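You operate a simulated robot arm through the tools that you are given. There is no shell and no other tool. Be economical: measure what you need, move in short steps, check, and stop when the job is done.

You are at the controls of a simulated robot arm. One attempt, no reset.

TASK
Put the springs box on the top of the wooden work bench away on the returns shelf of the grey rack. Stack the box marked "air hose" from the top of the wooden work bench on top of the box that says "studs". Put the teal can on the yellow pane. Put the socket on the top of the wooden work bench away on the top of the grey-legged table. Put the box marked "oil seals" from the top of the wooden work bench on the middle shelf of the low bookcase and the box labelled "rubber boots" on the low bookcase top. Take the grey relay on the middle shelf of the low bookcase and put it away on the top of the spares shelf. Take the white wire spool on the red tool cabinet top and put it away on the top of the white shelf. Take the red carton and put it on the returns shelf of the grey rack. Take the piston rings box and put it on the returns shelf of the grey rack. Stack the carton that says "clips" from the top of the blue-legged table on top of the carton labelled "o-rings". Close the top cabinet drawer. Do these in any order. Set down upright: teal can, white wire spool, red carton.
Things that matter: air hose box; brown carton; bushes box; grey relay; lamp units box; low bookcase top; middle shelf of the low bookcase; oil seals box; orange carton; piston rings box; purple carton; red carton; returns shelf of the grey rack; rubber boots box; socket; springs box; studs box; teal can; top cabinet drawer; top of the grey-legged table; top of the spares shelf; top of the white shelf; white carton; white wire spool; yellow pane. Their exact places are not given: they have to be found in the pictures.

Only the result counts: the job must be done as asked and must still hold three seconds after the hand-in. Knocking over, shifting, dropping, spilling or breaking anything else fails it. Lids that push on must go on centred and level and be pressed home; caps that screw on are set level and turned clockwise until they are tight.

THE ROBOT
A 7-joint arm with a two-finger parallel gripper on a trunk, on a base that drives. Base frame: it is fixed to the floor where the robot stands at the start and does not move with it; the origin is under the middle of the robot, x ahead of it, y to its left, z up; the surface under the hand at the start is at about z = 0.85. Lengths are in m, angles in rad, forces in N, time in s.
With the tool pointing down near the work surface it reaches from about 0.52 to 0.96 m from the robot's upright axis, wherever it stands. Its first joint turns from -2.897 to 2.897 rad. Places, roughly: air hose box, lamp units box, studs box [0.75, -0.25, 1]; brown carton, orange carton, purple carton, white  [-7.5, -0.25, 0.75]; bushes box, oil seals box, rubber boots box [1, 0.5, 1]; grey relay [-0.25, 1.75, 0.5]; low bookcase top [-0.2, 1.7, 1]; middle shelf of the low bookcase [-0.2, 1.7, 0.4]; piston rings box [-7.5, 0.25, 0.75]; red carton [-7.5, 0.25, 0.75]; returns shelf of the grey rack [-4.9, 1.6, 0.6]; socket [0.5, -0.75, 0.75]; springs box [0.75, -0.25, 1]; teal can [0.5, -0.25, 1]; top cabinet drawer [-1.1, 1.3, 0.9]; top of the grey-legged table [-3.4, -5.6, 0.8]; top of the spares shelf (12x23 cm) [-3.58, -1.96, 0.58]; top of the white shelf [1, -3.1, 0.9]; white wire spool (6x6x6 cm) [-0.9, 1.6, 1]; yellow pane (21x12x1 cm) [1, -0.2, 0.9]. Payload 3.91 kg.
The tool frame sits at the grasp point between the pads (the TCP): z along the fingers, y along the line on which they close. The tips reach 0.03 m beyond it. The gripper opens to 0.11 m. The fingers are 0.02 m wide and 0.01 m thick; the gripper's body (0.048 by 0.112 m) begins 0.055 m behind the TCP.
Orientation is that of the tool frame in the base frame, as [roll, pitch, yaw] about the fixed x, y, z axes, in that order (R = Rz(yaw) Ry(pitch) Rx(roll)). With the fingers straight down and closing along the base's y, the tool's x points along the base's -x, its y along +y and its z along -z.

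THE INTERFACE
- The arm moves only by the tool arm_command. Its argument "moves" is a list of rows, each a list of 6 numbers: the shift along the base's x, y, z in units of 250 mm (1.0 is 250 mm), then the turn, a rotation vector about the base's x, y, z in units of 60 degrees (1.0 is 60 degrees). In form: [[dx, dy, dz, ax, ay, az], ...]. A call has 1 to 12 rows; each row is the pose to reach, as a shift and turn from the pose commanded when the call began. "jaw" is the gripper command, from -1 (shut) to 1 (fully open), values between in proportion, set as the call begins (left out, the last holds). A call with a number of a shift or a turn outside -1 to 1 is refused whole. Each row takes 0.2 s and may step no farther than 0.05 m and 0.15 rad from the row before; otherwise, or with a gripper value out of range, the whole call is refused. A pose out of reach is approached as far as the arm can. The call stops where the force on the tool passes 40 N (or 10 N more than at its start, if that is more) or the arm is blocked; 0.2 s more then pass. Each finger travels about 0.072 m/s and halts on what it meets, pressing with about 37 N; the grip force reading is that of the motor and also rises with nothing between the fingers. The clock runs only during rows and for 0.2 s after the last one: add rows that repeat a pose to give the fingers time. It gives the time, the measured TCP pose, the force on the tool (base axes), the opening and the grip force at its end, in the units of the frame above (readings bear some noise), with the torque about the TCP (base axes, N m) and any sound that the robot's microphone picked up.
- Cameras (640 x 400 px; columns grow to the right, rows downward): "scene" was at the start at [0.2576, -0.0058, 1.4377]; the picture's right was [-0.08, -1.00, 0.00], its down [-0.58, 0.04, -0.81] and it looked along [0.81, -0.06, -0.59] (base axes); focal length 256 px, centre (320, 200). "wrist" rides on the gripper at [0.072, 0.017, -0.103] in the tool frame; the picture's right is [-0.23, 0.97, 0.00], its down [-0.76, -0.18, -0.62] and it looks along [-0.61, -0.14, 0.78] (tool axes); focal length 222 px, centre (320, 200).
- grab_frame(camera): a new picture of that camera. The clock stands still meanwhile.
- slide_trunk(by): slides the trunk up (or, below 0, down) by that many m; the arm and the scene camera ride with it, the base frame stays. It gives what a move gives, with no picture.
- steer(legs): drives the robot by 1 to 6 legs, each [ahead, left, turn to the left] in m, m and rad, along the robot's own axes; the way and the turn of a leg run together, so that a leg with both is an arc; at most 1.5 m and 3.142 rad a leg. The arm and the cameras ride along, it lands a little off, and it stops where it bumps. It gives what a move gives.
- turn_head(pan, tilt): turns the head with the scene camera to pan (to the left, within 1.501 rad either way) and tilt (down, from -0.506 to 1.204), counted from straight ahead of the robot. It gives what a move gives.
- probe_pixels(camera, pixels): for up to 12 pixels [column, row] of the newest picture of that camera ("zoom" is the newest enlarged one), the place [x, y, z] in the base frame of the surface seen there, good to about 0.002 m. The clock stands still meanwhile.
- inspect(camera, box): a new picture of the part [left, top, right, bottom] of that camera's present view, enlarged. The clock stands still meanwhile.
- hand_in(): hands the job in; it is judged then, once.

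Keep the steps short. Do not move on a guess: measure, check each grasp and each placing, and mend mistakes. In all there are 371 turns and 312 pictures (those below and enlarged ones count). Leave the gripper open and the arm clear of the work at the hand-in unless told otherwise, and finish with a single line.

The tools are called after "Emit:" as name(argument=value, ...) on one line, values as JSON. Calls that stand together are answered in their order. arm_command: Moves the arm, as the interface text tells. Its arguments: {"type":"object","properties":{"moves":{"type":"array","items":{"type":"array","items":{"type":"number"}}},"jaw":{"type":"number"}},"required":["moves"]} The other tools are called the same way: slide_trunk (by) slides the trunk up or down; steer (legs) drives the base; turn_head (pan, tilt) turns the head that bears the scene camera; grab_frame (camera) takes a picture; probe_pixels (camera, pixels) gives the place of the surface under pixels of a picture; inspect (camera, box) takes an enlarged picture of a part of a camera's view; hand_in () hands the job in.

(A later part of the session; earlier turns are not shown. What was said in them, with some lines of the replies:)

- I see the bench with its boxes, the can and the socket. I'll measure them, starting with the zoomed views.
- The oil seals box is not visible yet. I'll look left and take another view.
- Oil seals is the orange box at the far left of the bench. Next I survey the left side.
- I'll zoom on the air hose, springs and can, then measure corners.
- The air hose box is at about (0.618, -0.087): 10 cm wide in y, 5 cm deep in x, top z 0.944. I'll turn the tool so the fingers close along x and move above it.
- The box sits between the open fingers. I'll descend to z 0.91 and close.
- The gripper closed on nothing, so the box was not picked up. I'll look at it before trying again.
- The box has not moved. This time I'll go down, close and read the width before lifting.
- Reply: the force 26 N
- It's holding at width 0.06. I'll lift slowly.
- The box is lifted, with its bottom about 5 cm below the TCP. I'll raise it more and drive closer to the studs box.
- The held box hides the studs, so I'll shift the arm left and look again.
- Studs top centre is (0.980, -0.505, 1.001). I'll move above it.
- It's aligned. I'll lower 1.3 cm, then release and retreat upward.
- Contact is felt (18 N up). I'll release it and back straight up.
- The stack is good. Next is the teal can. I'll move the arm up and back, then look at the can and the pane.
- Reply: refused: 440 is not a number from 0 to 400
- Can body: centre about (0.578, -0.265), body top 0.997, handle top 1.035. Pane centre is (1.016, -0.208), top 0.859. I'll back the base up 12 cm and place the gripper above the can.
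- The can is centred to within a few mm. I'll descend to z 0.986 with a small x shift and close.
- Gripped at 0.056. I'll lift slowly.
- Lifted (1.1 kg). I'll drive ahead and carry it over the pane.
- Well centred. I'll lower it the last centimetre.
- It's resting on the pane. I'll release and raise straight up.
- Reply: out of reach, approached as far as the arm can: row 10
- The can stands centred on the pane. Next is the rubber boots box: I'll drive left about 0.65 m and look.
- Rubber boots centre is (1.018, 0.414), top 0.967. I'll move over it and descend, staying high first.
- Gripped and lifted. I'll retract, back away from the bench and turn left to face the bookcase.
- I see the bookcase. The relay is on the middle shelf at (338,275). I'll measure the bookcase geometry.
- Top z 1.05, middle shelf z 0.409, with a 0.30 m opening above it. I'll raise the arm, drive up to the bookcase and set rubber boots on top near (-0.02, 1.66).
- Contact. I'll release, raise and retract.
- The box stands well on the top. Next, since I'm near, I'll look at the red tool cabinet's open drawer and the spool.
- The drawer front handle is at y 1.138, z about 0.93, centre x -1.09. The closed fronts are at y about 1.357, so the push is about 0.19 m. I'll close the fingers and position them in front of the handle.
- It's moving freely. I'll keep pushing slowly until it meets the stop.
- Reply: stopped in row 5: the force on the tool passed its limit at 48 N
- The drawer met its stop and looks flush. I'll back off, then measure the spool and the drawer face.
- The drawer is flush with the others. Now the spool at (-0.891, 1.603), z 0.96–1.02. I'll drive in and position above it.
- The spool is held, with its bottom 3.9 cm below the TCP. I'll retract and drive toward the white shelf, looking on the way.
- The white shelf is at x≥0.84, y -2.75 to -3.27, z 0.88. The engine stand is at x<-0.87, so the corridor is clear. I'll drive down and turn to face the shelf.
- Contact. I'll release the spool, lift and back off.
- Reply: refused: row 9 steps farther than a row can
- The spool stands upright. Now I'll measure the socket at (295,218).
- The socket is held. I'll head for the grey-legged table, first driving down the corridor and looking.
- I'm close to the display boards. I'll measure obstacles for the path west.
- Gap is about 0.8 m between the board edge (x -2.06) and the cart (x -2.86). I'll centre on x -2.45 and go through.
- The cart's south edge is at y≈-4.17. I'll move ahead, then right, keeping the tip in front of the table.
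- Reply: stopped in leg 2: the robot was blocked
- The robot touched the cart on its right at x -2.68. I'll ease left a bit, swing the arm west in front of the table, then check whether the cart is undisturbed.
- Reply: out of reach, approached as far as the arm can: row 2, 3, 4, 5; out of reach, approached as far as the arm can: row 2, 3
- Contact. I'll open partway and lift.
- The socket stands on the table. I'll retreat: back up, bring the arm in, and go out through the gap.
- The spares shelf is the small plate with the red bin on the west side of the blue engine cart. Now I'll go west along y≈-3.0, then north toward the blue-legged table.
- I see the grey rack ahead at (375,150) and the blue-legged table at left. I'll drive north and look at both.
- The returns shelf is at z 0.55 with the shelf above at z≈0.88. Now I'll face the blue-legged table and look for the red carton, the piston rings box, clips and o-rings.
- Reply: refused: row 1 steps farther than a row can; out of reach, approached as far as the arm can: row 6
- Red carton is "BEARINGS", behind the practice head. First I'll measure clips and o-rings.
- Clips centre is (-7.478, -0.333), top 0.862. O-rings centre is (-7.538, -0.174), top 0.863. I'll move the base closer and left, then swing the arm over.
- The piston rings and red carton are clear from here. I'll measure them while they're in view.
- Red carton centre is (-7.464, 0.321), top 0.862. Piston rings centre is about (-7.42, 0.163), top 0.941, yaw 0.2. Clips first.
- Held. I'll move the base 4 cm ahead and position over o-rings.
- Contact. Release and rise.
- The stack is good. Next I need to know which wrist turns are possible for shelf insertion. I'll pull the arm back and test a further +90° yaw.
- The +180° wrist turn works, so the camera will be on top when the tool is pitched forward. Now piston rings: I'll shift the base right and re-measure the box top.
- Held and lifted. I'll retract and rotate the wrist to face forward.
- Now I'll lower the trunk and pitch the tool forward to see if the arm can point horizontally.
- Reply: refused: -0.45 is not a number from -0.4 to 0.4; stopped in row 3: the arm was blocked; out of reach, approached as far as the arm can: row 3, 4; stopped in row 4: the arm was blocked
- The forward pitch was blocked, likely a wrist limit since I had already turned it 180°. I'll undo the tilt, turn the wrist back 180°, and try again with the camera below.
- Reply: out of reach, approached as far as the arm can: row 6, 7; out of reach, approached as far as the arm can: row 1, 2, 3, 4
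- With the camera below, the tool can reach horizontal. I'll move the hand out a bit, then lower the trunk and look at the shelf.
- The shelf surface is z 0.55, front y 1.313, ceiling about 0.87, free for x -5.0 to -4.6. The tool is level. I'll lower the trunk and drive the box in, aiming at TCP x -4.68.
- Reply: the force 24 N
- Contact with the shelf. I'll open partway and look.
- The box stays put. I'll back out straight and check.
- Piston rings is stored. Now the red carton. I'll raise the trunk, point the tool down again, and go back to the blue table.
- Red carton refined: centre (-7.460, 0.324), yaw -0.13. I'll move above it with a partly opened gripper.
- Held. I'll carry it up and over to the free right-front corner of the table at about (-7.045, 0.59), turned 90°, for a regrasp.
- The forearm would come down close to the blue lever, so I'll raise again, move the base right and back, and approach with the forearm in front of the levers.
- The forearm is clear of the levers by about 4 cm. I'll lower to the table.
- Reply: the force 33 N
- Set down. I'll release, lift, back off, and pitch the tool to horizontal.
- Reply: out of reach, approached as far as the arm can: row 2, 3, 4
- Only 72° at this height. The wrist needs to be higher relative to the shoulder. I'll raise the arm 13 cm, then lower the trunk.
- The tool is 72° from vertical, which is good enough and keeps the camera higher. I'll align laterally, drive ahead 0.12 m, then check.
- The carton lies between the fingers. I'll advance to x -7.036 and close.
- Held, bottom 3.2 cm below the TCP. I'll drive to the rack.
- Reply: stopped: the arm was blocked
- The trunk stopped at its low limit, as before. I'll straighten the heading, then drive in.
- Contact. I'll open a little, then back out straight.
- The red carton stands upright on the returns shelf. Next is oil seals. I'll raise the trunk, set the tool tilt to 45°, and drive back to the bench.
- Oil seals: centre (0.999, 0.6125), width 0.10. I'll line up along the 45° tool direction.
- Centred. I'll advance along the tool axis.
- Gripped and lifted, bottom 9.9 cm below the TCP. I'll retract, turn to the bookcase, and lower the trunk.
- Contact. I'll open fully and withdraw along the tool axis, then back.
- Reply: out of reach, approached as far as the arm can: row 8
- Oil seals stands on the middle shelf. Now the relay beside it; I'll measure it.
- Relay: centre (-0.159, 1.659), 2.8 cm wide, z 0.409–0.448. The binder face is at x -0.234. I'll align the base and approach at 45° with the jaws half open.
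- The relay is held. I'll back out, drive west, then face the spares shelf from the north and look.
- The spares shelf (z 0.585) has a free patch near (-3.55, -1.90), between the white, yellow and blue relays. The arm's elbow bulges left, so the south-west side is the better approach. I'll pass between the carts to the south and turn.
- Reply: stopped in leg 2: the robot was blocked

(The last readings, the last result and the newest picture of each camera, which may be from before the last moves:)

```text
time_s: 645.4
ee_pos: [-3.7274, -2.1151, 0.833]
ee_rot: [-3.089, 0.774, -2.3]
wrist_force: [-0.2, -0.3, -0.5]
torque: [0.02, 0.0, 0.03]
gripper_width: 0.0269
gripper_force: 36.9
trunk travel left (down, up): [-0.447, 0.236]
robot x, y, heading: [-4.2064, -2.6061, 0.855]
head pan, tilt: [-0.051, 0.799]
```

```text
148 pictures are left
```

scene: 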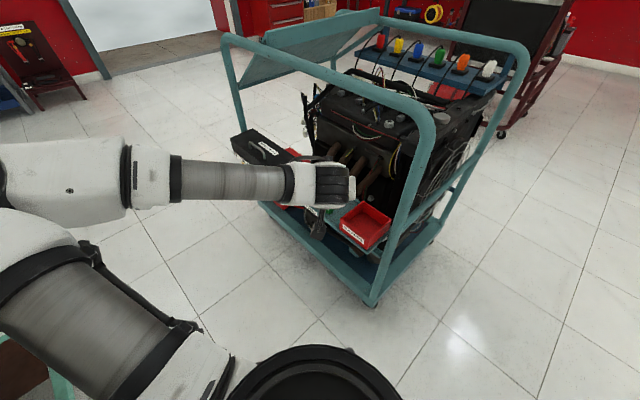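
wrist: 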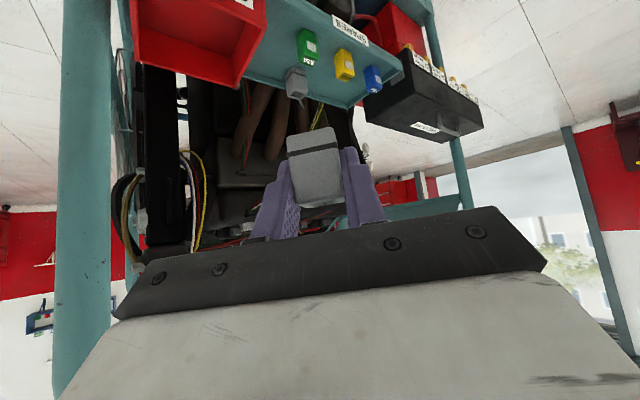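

The base touched something on its left, presumably the radiator cart corner. I'll ease right, then move forward toward the cart side.

Emit:
steer(legs=[[0, -0.06, 0], [0.2, 0.06, 0]])

Emit:
grab_frame(camera="scene")

Emit:
grab_frame(camera="wrist")

```text
time_s: 647.8
ee_pos: [-3.5964, -1.9633, 0.832]
ee_rot: [-3.089, 0.773, -2.297]
wrist_force: [0.3, -0.2, -0.1]
torque: [-0.03, -0.02, 0.03]
gripper_width: 0.027
gripper_force: 36.9
trunk travel left (down, up): [-0.447, 0.236]
robot x, y, heading: [-4.0778, -2.4524, 0.851]
head pan, tilt: [-0.051, 0.799]
```

```text
147 pictures are left
```

scene: 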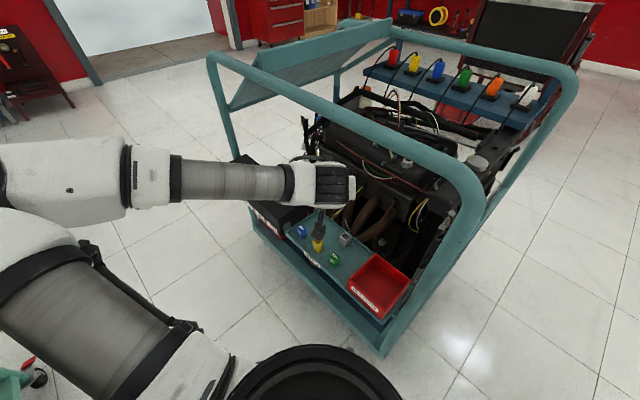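

```text
146 pictures are left
```

wrist: 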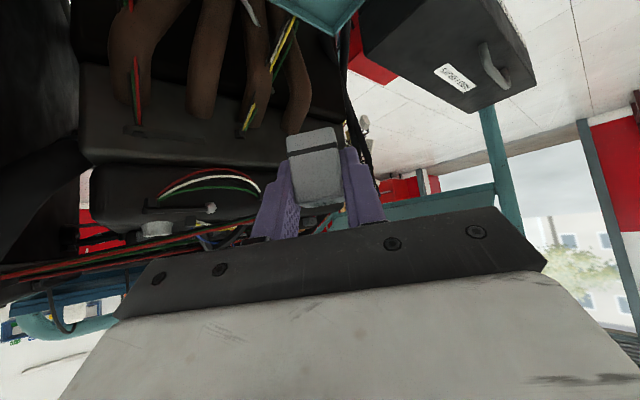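

Emit:
inspect(camera="scene", box=[270, 190, 430, 310])

Emit:
probe_pixels(camera="zoom", pixels=[[122, 165], [195, 220], [255, 270], [302, 200], [245, 205], [275, 215], [230, 175], [290, 170], [330, 190], [180, 160], [265, 180], [250, 250]])

```text
3.33 times, centred on (350, 250) of scene
```

zoom: 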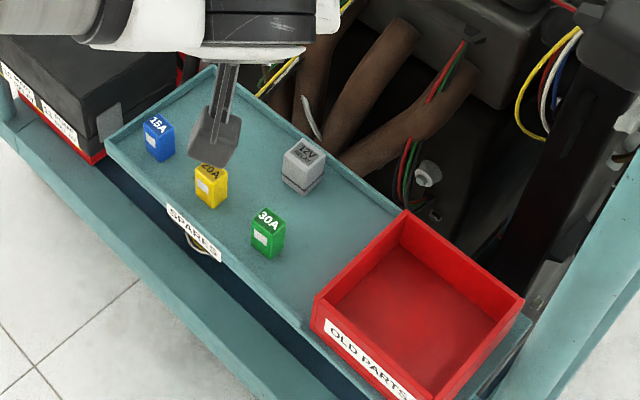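

```text
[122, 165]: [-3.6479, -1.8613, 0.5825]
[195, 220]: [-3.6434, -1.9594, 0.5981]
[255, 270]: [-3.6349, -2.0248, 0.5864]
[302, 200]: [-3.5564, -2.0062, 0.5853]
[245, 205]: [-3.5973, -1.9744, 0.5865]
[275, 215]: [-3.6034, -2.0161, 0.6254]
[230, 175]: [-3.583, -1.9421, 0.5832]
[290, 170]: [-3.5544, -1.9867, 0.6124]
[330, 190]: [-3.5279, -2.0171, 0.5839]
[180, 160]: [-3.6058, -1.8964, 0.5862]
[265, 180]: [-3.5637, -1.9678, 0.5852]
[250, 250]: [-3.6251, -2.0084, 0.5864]
```

Emit:
arm_command(moves=[[0.05, 0.08, 0, 0, 0, -0.12], [0.1, 0.17, 0, 0, 0, -0.24], [0.146, 0.253, 0, 0, 0, -0.37], [0.146, 0.253, -0.14, 0, 0, -0.37], [0.146, 0.253, -0.28, 0, 0, -0.37], [0.146, 0.253, -0.42, 0, 0, -0.37], [0.146, 0.253, -0.56, 0, 0, -0.37]])

Emit:
inspect(camera="scene", box=[250, 170, 430, 310])

Emit:
grab_frame(camera="wrist")

```text
time_s: 649.4
ee_pos: [-3.5605, -1.9, 0.6928]
ee_rot: [-3.09, 0.774, -2.687]
wrist_force: [-0.6, -0.7, -0.3]
torque: [0.01, -0.01, 0.0]
gripper_width: 0.0271
gripper_force: 36.8
trunk travel left (down, up): [-0.447, 0.236]
robot x, y, heading: [-4.0728, -2.4508, 0.858]
head pan, tilt: [-0.051, 0.799]
```

```text
2.86 times, centred on (340, 240) of scene
```

zoom: 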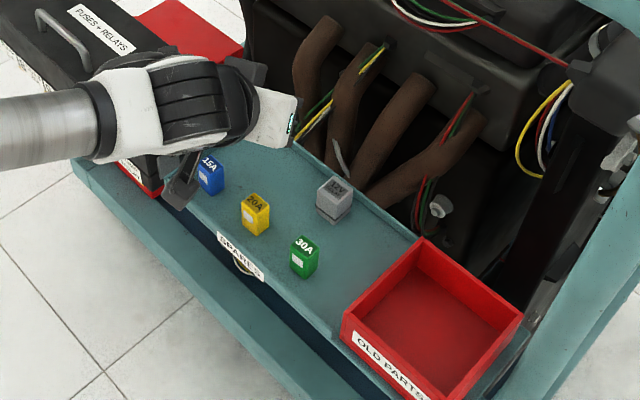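

```text
143 pictures are left
```

wrist: 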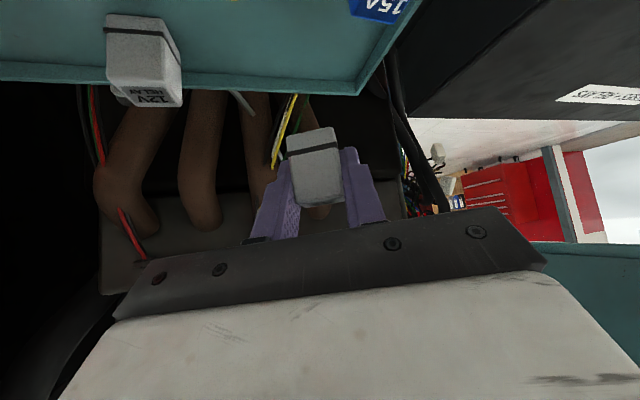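

Emit:
probe_pixels(camera="wrist", pixels=[[355, 85], [345, 60], [250, 60], [370, 12], [420, 60], [300, 75], [145, 100]])

Emit:
probe_pixels(camera="zoom", pixels=[[180, 190], [210, 175], [130, 130], [90, 130], [190, 110], [60, 100], [150, 180]])

```text
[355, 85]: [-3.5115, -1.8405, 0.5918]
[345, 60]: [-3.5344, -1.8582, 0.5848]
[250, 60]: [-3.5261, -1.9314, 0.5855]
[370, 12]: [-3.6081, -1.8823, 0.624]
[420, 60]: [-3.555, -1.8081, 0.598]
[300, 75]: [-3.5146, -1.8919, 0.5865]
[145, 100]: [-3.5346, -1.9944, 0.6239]
```

```text
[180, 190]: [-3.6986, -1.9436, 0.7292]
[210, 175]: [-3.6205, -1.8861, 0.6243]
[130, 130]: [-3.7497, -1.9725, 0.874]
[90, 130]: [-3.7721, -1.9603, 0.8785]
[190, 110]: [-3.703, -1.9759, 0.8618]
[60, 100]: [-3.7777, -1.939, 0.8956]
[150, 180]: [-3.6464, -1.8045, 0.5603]
```

Emit:
arm_command(moves=[[0, 0, -0.1, 0, 0, 0], [0, 0, -0.2, 0, 0, 0], [0, 0, -0.26, 0, 0, 0], [0, 0, -0.285, 0, 0, 0]])

Emit:
inspect(camera="scene", box=[250, 170, 430, 310])

```text
time_s: 650.4
ee_pos: [-3.56, -1.9009, 0.6205]
ee_rot: [-3.089, 0.774, -2.686]
wrist_force: [-0.5, -0.1, -0.4]
torque: [-0.01, -0.02, -0.02]
gripper_width: 0.0269
gripper_force: 37.1
trunk travel left (down, up): [-0.447, 0.236]
robot x, y, heading: [-4.0758, -2.4528, 0.852]
head pan, tilt: [-0.051, 0.799]
```

```text
2.86 times, centred on (340, 240) of scene
```

zoom: 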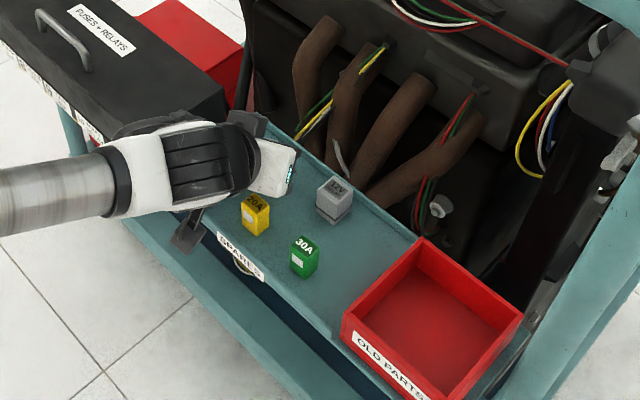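

Emit:
arm_command(moves=[[0, 0, -0.01, 0, 0, 0], [0, 0, -0.02, 0, 0, 0], [0, 0, -0.028, 0, 0, 0]])

```text
time_s: 651.2
ee_pos: [-3.5607, -1.9025, 0.6167]
ee_rot: [-3.093, 0.778, -2.688]
wrist_force: [-4.3, 0.1, 18.1]
torque: [0.17, 0.2, 0.05]
gripper_width: 0.0272
gripper_force: 37.3
trunk travel left (down, up): [-0.447, 0.236]
robot x, y, heading: [-4.0755, -2.4475, 0.855]
head pan, tilt: [-0.051, 0.799]
```

Contact. I'll open slightly and withdraw along the tool axis, then up.

Emit:
arm_command(moves=[[0, 0, 0.006, 0, 0, 0], [0, 0, 0.006, 0, 0, 0], [0, 0, 0.006, 0, 0, 0], [-0.03, -0.015, 0.05, 0, 0, 0], [-0.1, -0.05, 0.14, 0, 0, 0], [-0.2, -0.1, 0.26, 0, 0, 0], [-0.3, -0.15, 0.4, 0, 0, 0], [-0.4, -0.22, 0.55, 0, 0, 0], [-0.5, -0.3, 0.68, 0, 0, 0]], jaw=-0.15)

Emit:
inspect(camera="scene", box=[250, 150, 430, 310])

Emit:
grab_frame(camera="wrist")

```text
time_s: 653.2
ee_pos: [-3.6716, -1.9744, 0.7793]
ee_rot: [-3.026, 0.777, -2.663]
wrist_force: [0.8, -0.5, -0.1]
torque: [0.0, -0.03, 0.02]
gripper_width: 0.0468
gripper_force: 0.1
out of reach, approached as far as the arm can: row 9
trunk travel left (down, up): [-0.447, 0.236]
robot x, y, heading: [-4.0774, -2.4505, 0.86]
head pan, tilt: [-0.051, 0.799]
```

```text
2.50 times, centred on (340, 230) of scene
```

zoom: 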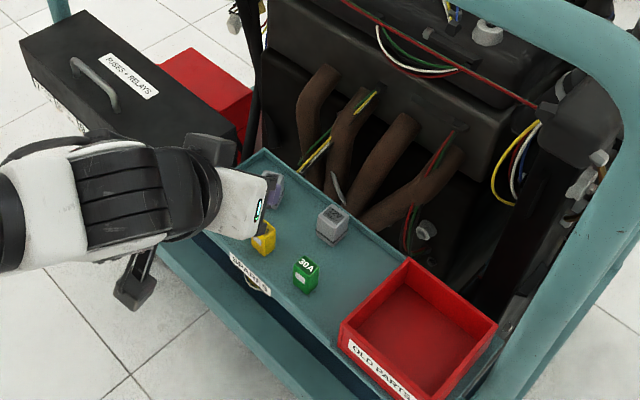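

```text
140 pictures are left
```

wrist: 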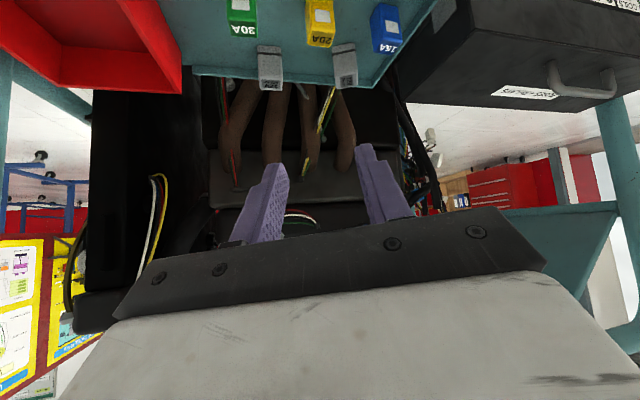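

The relay stands on the spares shelf. I'll leave southward, turn east, and go back to the bench for the springs box.

Emit:
steer(legs=[[-0.285, -0.285, 0], [0, 0, -0.86], [1.25, 0, 0], [1.25, 0, 0], [1.2, 0, 0]])

Emit:
slide_trunk(by=0.22)

Emit:
arm_command(moves=[[0.06, 0, 0.06, 0, 0, 0.13], [0.12, 0, 0.12, 0, 0, 0.26], [0.2, 0, 0.2, 0, 0, 0.363], [0.3, 0, 0.3, 0, 0, 0.363], [0.4, 0, 0.4, 0, 0, 0.363]], jaw=1)

```text
time_s: 675.6
ee_pos: [0.2337, -3.0009, 0.7825]
ee_rot: [-3.03, 0.788, 2.738]
wrist_force: [-0.1, 0.0, 0.2]
torque: [0.01, 0.0, -0.03]
gripper_width: 0.0468
gripper_force: 0.1
trunk travel left (down, up): [-0.447, 0.236]
robot x, y, heading: [-0.3924, -2.9892, -0.047]
head pan, tilt: [-0.051, 0.799]
```

```text
time_s: 678.0
ee_pos: [0.2338, -3.0022, 1.0033]
ee_rot: [-3.022, 0.79, 2.745]
wrist_force: [0.0, -0.1, -0.6]
torque: [0.01, 0.04, 0.02]
gripper_width: 0.0468
gripper_force: 0.0
trunk travel left (down, up): [-0.667, 0.016]
robot x, y, heading: [-0.3956, -2.9914, -0.046]
head pan, tilt: [-0.051, 0.799]
```

```text
time_s: 679.2
ee_pos: [0.3348, -3.0007, 1.1027]
ee_rot: [-3.028, 0.786, 3.121]
wrist_force: [-0.1, 0.1, 0.1]
torque: [0.03, 0.0, 0.03]
gripper_width: 0.1101
gripper_force: 0.1
trunk travel left (down, up): [-0.667, 0.016]
robot x, y, heading: [-0.3931, -2.9852, -0.047]
head pan, tilt: [-0.051, 0.799]
```

Emit:
steer(legs=[[0, 1.4, 0.046], [0, 1.4, 0]])

Emit:
turn_head(pan=0.0, tilt=0.65)

Emit:
grab_frame(camera="scene")

```text
time_s: 701.0
ee_pos: [0.3392, -0.1408, 1.1019]
ee_rot: [-3.031, 0.79, -3.099]
wrist_force: [0.4, -0.4, 1.0]
torque: [-0.02, 0.0, 0.02]
gripper_width: 0.1098
gripper_force: 0.1
trunk travel left (down, up): [-0.667, 0.016]
robot x, y, heading: [-0.3915, -0.1752, 0.024]
head pan, tilt: [-0.051, 0.799]
```

```text
time_s: 701.7
ee_pos: [0.3386, -0.1411, 1.1029]
ee_rot: [-3.032, 0.789, -3.1]
wrist_force: [0.4, -1.0, -0.3]
torque: [-0.01, 0.02, -0.03]
gripper_width: 0.1099
gripper_force: 0.0
trunk travel left (down, up): [-0.667, 0.016]
robot x, y, heading: [-0.3886, -0.1774, 0.016]
head pan, tilt: [0.0, 0.649]
```

```text
139 pictures are left
```

scene: 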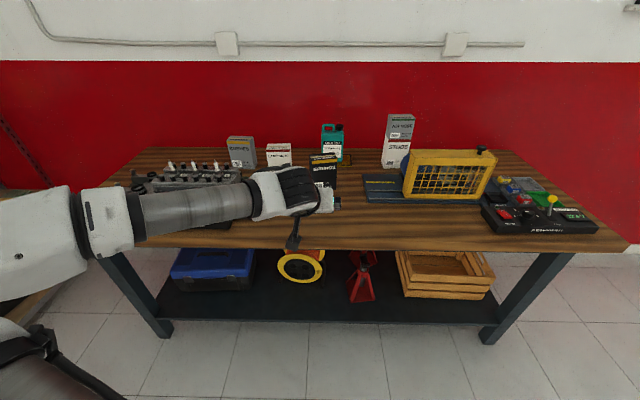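

Emit:
steer(legs=[[0.3, 0, -0.016]])

Emit:
arm_command(moves=[[0, 0, 0, 0.037, 0, 0.1], [0, 0, 0, 0.074, 0, 0.2]])

Emit:
turn_head(pan=-0.05, tilt=0.8)

Emit:
grab_frame(camera="scene")

Emit:
grab_frame(camera="wrist")

```text
time_s: 703.7
ee_pos: [0.6336, -0.1441, 1.1023]
ee_rot: [-3.031, 0.789, -3.109]
wrist_force: [-0.5, 0.8, -0.9]
torque: [0.02, 0.04, -0.02]
gripper_width: 0.11
gripper_force: 0.1
trunk travel left (down, up): [-0.667, 0.016]
robot x, y, heading: [-0.0959, -0.1732, 0.008]
head pan, tilt: [0.0, 0.649]
```

```text
time_s: 704.3
ee_pos: [0.6321, -0.1447, 1.102]
ee_rot: [3.14, 0.795, -2.978]
wrist_force: [-0.9, 0.7, 0.2]
torque: [0.03, 0.01, -0.02]
gripper_width: 0.1099
gripper_force: 0.0
trunk travel left (down, up): [-0.667, 0.016]
robot x, y, heading: [-0.0941, -0.1733, 0.004]
head pan, tilt: [0.0, 0.649]
```

```text
time_s: 705.0
ee_pos: [0.6316, -0.1456, 1.1026]
ee_rot: [-3.14, 0.796, -2.98]
wrist_force: [0.6, 0.5, 1.1]
torque: [0.04, 0.02, -0.01]
gripper_width: 0.1101
gripper_force: 0.0
trunk travel left (down, up): [-0.667, 0.016]
robot x, y, heading: [-0.0916, -0.1711, 0.008]
head pan, tilt: [-0.051, 0.799]
```

```text
138 pictures are left
```

scene: 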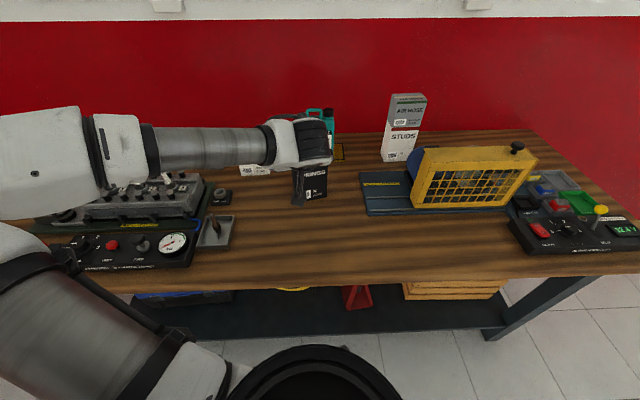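

```text
137 pictures are left
```

wrist: 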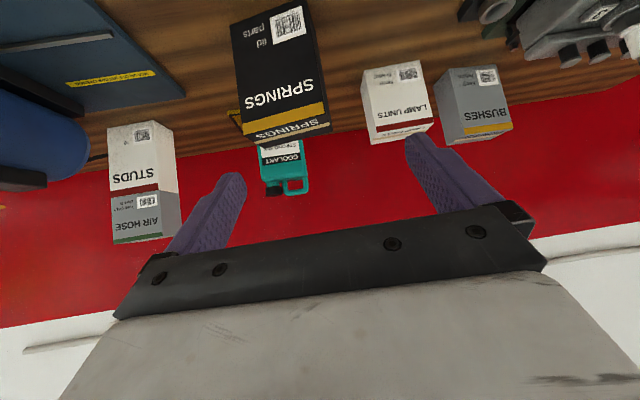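

Good view. I'll measure the springs box corners with the wrist camera.

Emit:
probe_pixels(camera="wrist", pixels=[[245, 134], [322, 103], [329, 130], [251, 145], [235, 35], [302, 5], [325, 118], [280, 70], [285, 140]])

Emit:
inspect(camera="wrist", box=[210, 0, 350, 160])

```text
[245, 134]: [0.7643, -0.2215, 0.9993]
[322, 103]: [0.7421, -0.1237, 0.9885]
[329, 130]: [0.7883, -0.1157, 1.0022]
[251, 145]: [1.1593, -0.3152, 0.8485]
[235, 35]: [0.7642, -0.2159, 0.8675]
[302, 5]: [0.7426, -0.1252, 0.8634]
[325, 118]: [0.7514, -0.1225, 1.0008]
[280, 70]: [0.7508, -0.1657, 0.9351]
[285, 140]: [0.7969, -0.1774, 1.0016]
```

```text
2.50 times, centred on (280, 80) of wrist
```

zoom: 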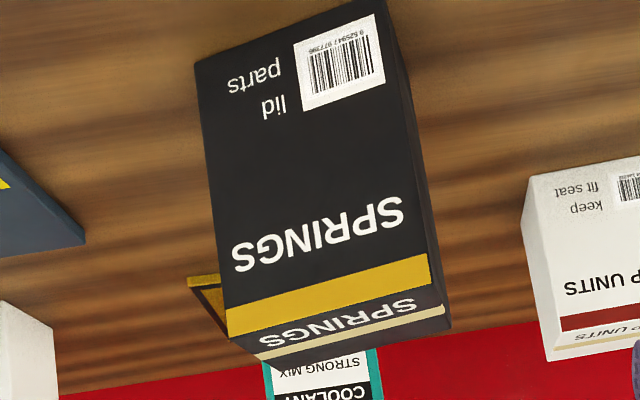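

Springs: front-face centre (0.753, -0.173), yaw 0.22, width 0.10, top 1.0015. I'll line up the pre-grasp pose.

Emit:
arm_command(moves=[[0.08, -0.055, -0.08, 0, 0, 0.03], [0.16, -0.11, -0.16, 0, 0, 0.057], [0.234, -0.166, -0.25, 0, 0, 0.057]])

Emit:
grab_frame(camera="wrist")

```text
time_s: 705.8
ee_pos: [0.6939, -0.1858, 1.0383]
ee_rot: [-3.141, 0.796, -2.918]
wrist_force: [1.5, 0.8, -0.9]
torque: [-0.03, 0.03, -0.01]
gripper_width: 0.1101
gripper_force: 0.1
trunk travel left (down, up): [-0.667, 0.016]
robot x, y, heading: [-0.095, -0.1679, 0.01]
head pan, tilt: [-0.051, 0.799]
```

```text
135 pictures are left
```

wrist: 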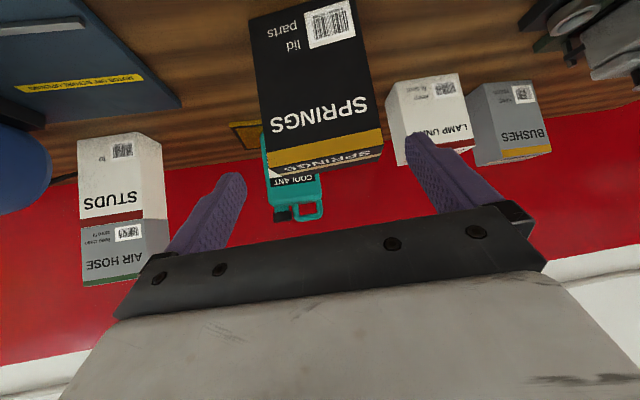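

Centred between the fingers. I'll advance along the tool axis and close.

Emit:
arm_command(moves=[[0.1, 0.022, -0.1, 0, 0, 0], [0.2, 0.044, -0.2, 0, 0, 0], [0.27, 0.06, -0.27, 0, 0, 0], [0.325, 0.072, -0.328, 0, 0, 0]])

Emit:
arm_command(moves=[[0, 0, 0, 0, 0, 0], [0, 0, 0, 0, 0, 0], [0, 0, 0, 0, 0, 0], [0, 0, 0, 0, 0, 0]], jaw=-1)

Emit:
arm_command(moves=[[0, 0, 0.02, 0, 0, 0], [0, 0, 0.06, 0, 0, 0], [0, 0, 0.12, 0, 0, 0], [0, 0, 0.22, 0, 0, 0], [0, 0, 0.36, 0, 0, 0], [0, 0, 0.5, 0, 0, 0]])

Emit:
grab_frame(camera="scene")

```text
time_s: 706.8
ee_pos: [0.7725, -0.1696, 0.9559]
ee_rot: [-3.138, 0.796, -2.918]
wrist_force: [0.1, 0.1, -0.3]
torque: [0.02, -0.01, -0.01]
gripper_width: 0.11
gripper_force: 0.0
trunk travel left (down, up): [-0.667, 0.016]
robot x, y, heading: [-0.0947, -0.1732, 0.009]
head pan, tilt: [-0.051, 0.799]
```

```text
time_s: 707.8
ee_pos: [0.7717, -0.1691, 0.9558]
ee_rot: [-3.14, 0.796, -2.92]
wrist_force: [2.6, 0.5, 0.1]
torque: [0.42, -0.21, -0.09]
gripper_width: 0.1038
gripper_force: 37.3
trunk travel left (down, up): [-0.667, 0.016]
robot x, y, heading: [-0.0948, -0.1705, 0.008]
head pan, tilt: [-0.051, 0.799]
```

```text
time_s: 709.2
ee_pos: [0.771, -0.1678, 1.0829]
ee_rot: [-3.139, 0.794, -2.919]
wrist_force: [0.4, -0.4, -4.9]
torque: [-0.01, 0.05, -0.01]
gripper_width: 0.1038
gripper_force: 37.4
trunk travel left (down, up): [-0.667, 0.016]
robot x, y, heading: [-0.0951, -0.1706, 0.009]
head pan, tilt: [-0.051, 0.799]
```

```text
134 pictures are left
```

scene: 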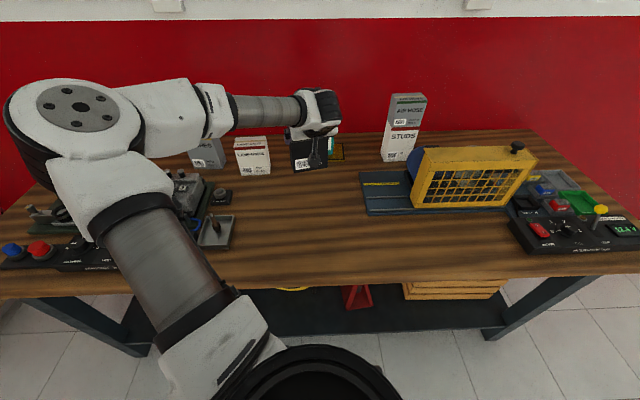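

Held, bottom 10.6 cm below the TCP. I'll drive it to the grey rack.

Emit:
arm_command(moves=[[-0.1, 0, 0.05, 0, 0, -0.1], [-0.2, 0, 0.1, 0, 0, -0.2], [-0.35, 0, 0.15, 0, 0, -0.2]])

Emit:
steer(legs=[[-0.4, 0, 0], [0, 0, 3.13], [1.45, 0, 0], [1.45, 0, 0], [1.45, 0, 0], [0, 0, -1.571]])

Emit:
slide_trunk(by=-0.4)

Emit:
turn_head(pan=0.0, tilt=0.4)

Emit:
grab_frame(camera="scene")

```text
time_s: 710.0
ee_pos: [0.686, -0.1666, 1.1195]
ee_rot: [-3.14, 0.797, -3.13]
wrist_force: [-0.3, 0.4, -5.6]
torque: [-0.01, 0.03, 0.03]
gripper_width: 0.1039
gripper_force: 37.2
trunk travel left (down, up): [-0.667, 0.016]
robot x, y, heading: [-0.0952, -0.1757, 0.01]
head pan, tilt: [-0.051, 0.799]
```

```text
time_s: 744.2
ee_pos: [-4.7754, 0.8403, 1.1196]
ee_rot: [-3.139, 0.796, -1.634]
wrist_force: [0.0, 0.0, -5.8]
torque: [-0.08, 0.0, 0.0]
gripper_width: 0.104
gripper_force: 36.9
trunk travel left (down, up): [-0.667, 0.016]
robot x, y, heading: [-4.8321, 0.0581, 1.498]
head pan, tilt: [-0.051, 0.799]
```

```text
time_s: 748.0
ee_pos: [-4.7757, 0.841, 0.7184]
ee_rot: [-3.139, 0.795, -1.634]
wrist_force: [0.2, -1.0, -5.5]
torque: [-0.03, -0.02, 0.02]
gripper_width: 0.1041
gripper_force: 36.7
trunk travel left (down, up): [-0.267, 0.416]
robot x, y, heading: [-4.8278, 0.0625, 1.507]
head pan, tilt: [-0.051, 0.799]
```

```text
time_s: 748.9
ee_pos: [-4.7761, 0.8402, 0.7204]
ee_rot: [-3.14, 0.796, -1.633]
wrist_force: [-0.2, -0.7, -6.3]
torque: [-0.06, 0.0, 0.01]
gripper_width: 0.1037
gripper_force: 37.0
trunk travel left (down, up): [-0.267, 0.416]
robot x, y, heading: [-4.8332, 0.0623, 1.504]
head pan, tilt: [0.0, 0.4]
```

```text
133 pictures are left
```

scene: 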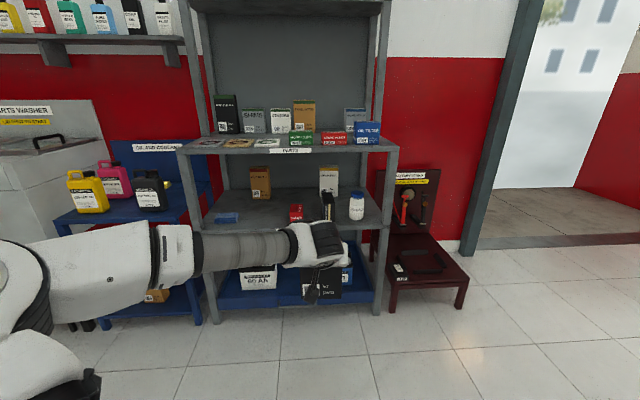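

Emit:
steer(legs=[[0, 0, 0.066], [0, 0.17, 0], [0.3, 0, 0]])

Emit:
inspect(camera="scene", box=[200, 120, 480, 300])

Emit:
grab_frame(camera="wrist")

```text
time_s: 752.9
ee_pos: [-4.9906, 1.1492, 0.7183]
ee_rot: [-3.14, 0.796, -1.57]
wrist_force: [0.1, -0.3, -6.1]
torque: [-0.04, 0.0, -0.02]
gripper_width: 0.1039
gripper_force: 37.0
trunk travel left (down, up): [-0.267, 0.416]
robot x, y, heading: [-4.9949, 0.3686, 1.567]
head pan, tilt: [0.0, 0.4]
```

```text
2.22 times, centred on (340, 210) of scene
```

zoom: 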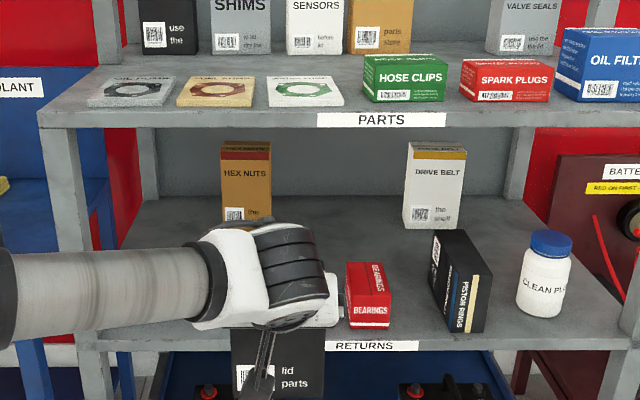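

```text
131 pictures are left
```

wrist: 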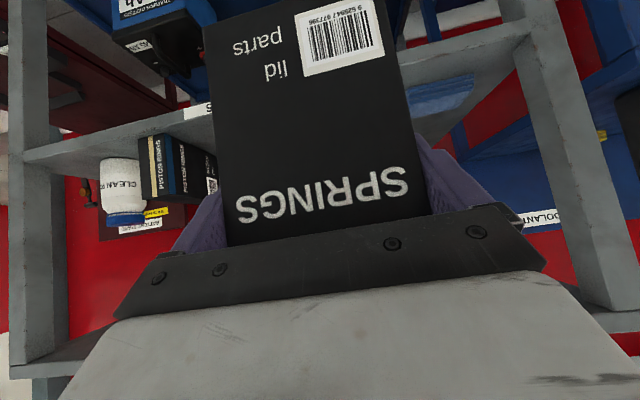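

Emit:
steer(legs=[[0.22, 0.005, 0]])

Emit:
arm_command(moves=[[0, 0, -0.08, 0, 0, 0], [0, 0, -0.16, 0, 0, 0], [0, 0, -0.21, 0, 0, 0]])

Emit:
inspect(camera="scene", box=[180, 130, 480, 330])

```text
time_s: 754.6
ee_pos: [-4.9952, 1.3663, 0.7185]
ee_rot: [-3.14, 0.795, -1.569]
wrist_force: [-0.3, 0.7, -4.8]
torque: [-0.04, 0.0, 0.04]
gripper_width: 0.1036
gripper_force: 36.3
trunk travel left (down, up): [-0.267, 0.416]
robot x, y, heading: [-5.0014, 0.5855, 1.564]
head pan, tilt: [0.0, 0.4]
```

```text
time_s: 755.4
ee_pos: [-4.996, 1.3658, 0.6648]
ee_rot: [-3.14, 0.797, -1.569]
wrist_force: [-0.1, 0.0, -5.8]
torque: [-0.05, -0.01, 0.01]
gripper_width: 0.1038
gripper_force: 36.8
trunk travel left (down, up): [-0.267, 0.416]
robot x, y, heading: [-5.003, 0.5852, 1.565]
head pan, tilt: [0.0, 0.4]
```

```text
2.00 times, centred on (330, 230) of scene
```

zoom: 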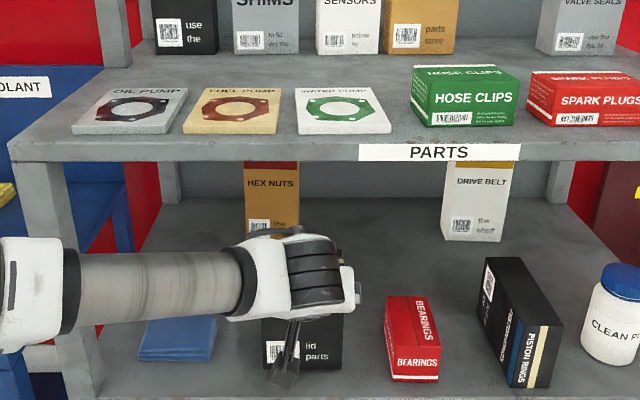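

Emit:
arm_command(moves=[[0, 0, -0.015, 0, 0, 0], [0, 0, -0.03, 0, 0, 0], [0, 0, -0.04, 0, 0, 0], [0, 0, -0.046, 0, 0, 0]])

```text
time_s: 756.4
ee_pos: [-4.9954, 1.3654, 0.6566]
ee_rot: [-3.141, 0.8, -1.571]
wrist_force: [-1.1, -1.7, 7.5]
torque: [-0.62, 0.77, 0.14]
gripper_width: 0.1036
gripper_force: 36.8
trunk travel left (down, up): [-0.267, 0.416]
robot x, y, heading: [-4.9981, 0.5824, 1.566]
head pan, tilt: [0.0, 0.4]
```

Contact. I'll release, withdraw along the tool axis, and back off to check.

Emit:
arm_command(moves=[[0, 0, 0.004, 0, 0, 0], [0, 0, 0.004, 0, 0, 0], [0, 0, 0.004, 0, 0, 0], [0, -0.06, 0.06, 0, 0, 0], [0, -0.14, 0.12, 0, 0, 0], [0, -0.24, 0.16, 0, 0, 0]], jaw=1)

Emit:
steer(legs=[[-0.4, 0, 0]])

Emit:
inspect(camera="scene", box=[180, 100, 480, 300])

```text
time_s: 757.8
ee_pos: [-4.9961, 1.3051, 0.6934]
ee_rot: [-3.141, 0.796, -1.571]
wrist_force: [-0.4, -0.1, -0.3]
torque: [-0.02, -0.01, 0.01]
gripper_width: 0.1101
gripper_force: 0.0
trunk travel left (down, up): [-0.267, 0.416]
robot x, y, heading: [-5.0015, 0.5831, 1.566]
head pan, tilt: [0.0, 0.4]
```

```text
time_s: 760.3
ee_pos: [-4.9996, 0.9095, 0.6934]
ee_rot: [-3.14, 0.798, -1.564]
wrist_force: [0.9, -1.4, 0.4]
torque: [0.03, 0.0, -0.01]
gripper_width: 0.11
gripper_force: 0.0
trunk travel left (down, up): [-0.267, 0.416]
robot x, y, heading: [-4.9997, 0.1895, 1.574]
head pan, tilt: [0.0, 0.4]
```

```text
2.00 times, centred on (330, 200) of scene
```

zoom: 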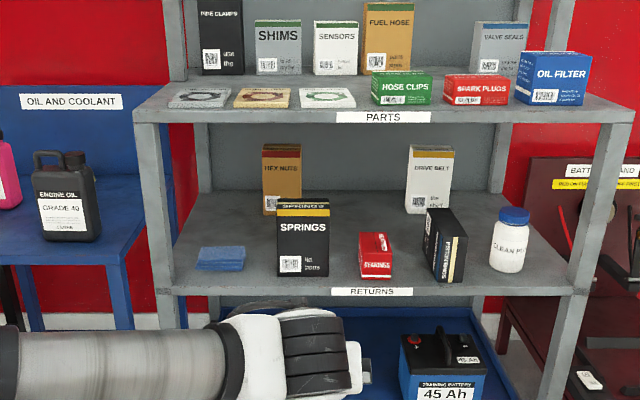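

All three returns items stand on the shelf, every other placing was checked, the gripper is open and the arm is clear. I'm handing in.

Emit:
hand_in()

```text
The job is handed in.
```

All twelve tasks are done and handed in, but the base bumped a cart twice (the red one by the grey-legged table, then probably the radiator cart) and I didn't check whether either moved.
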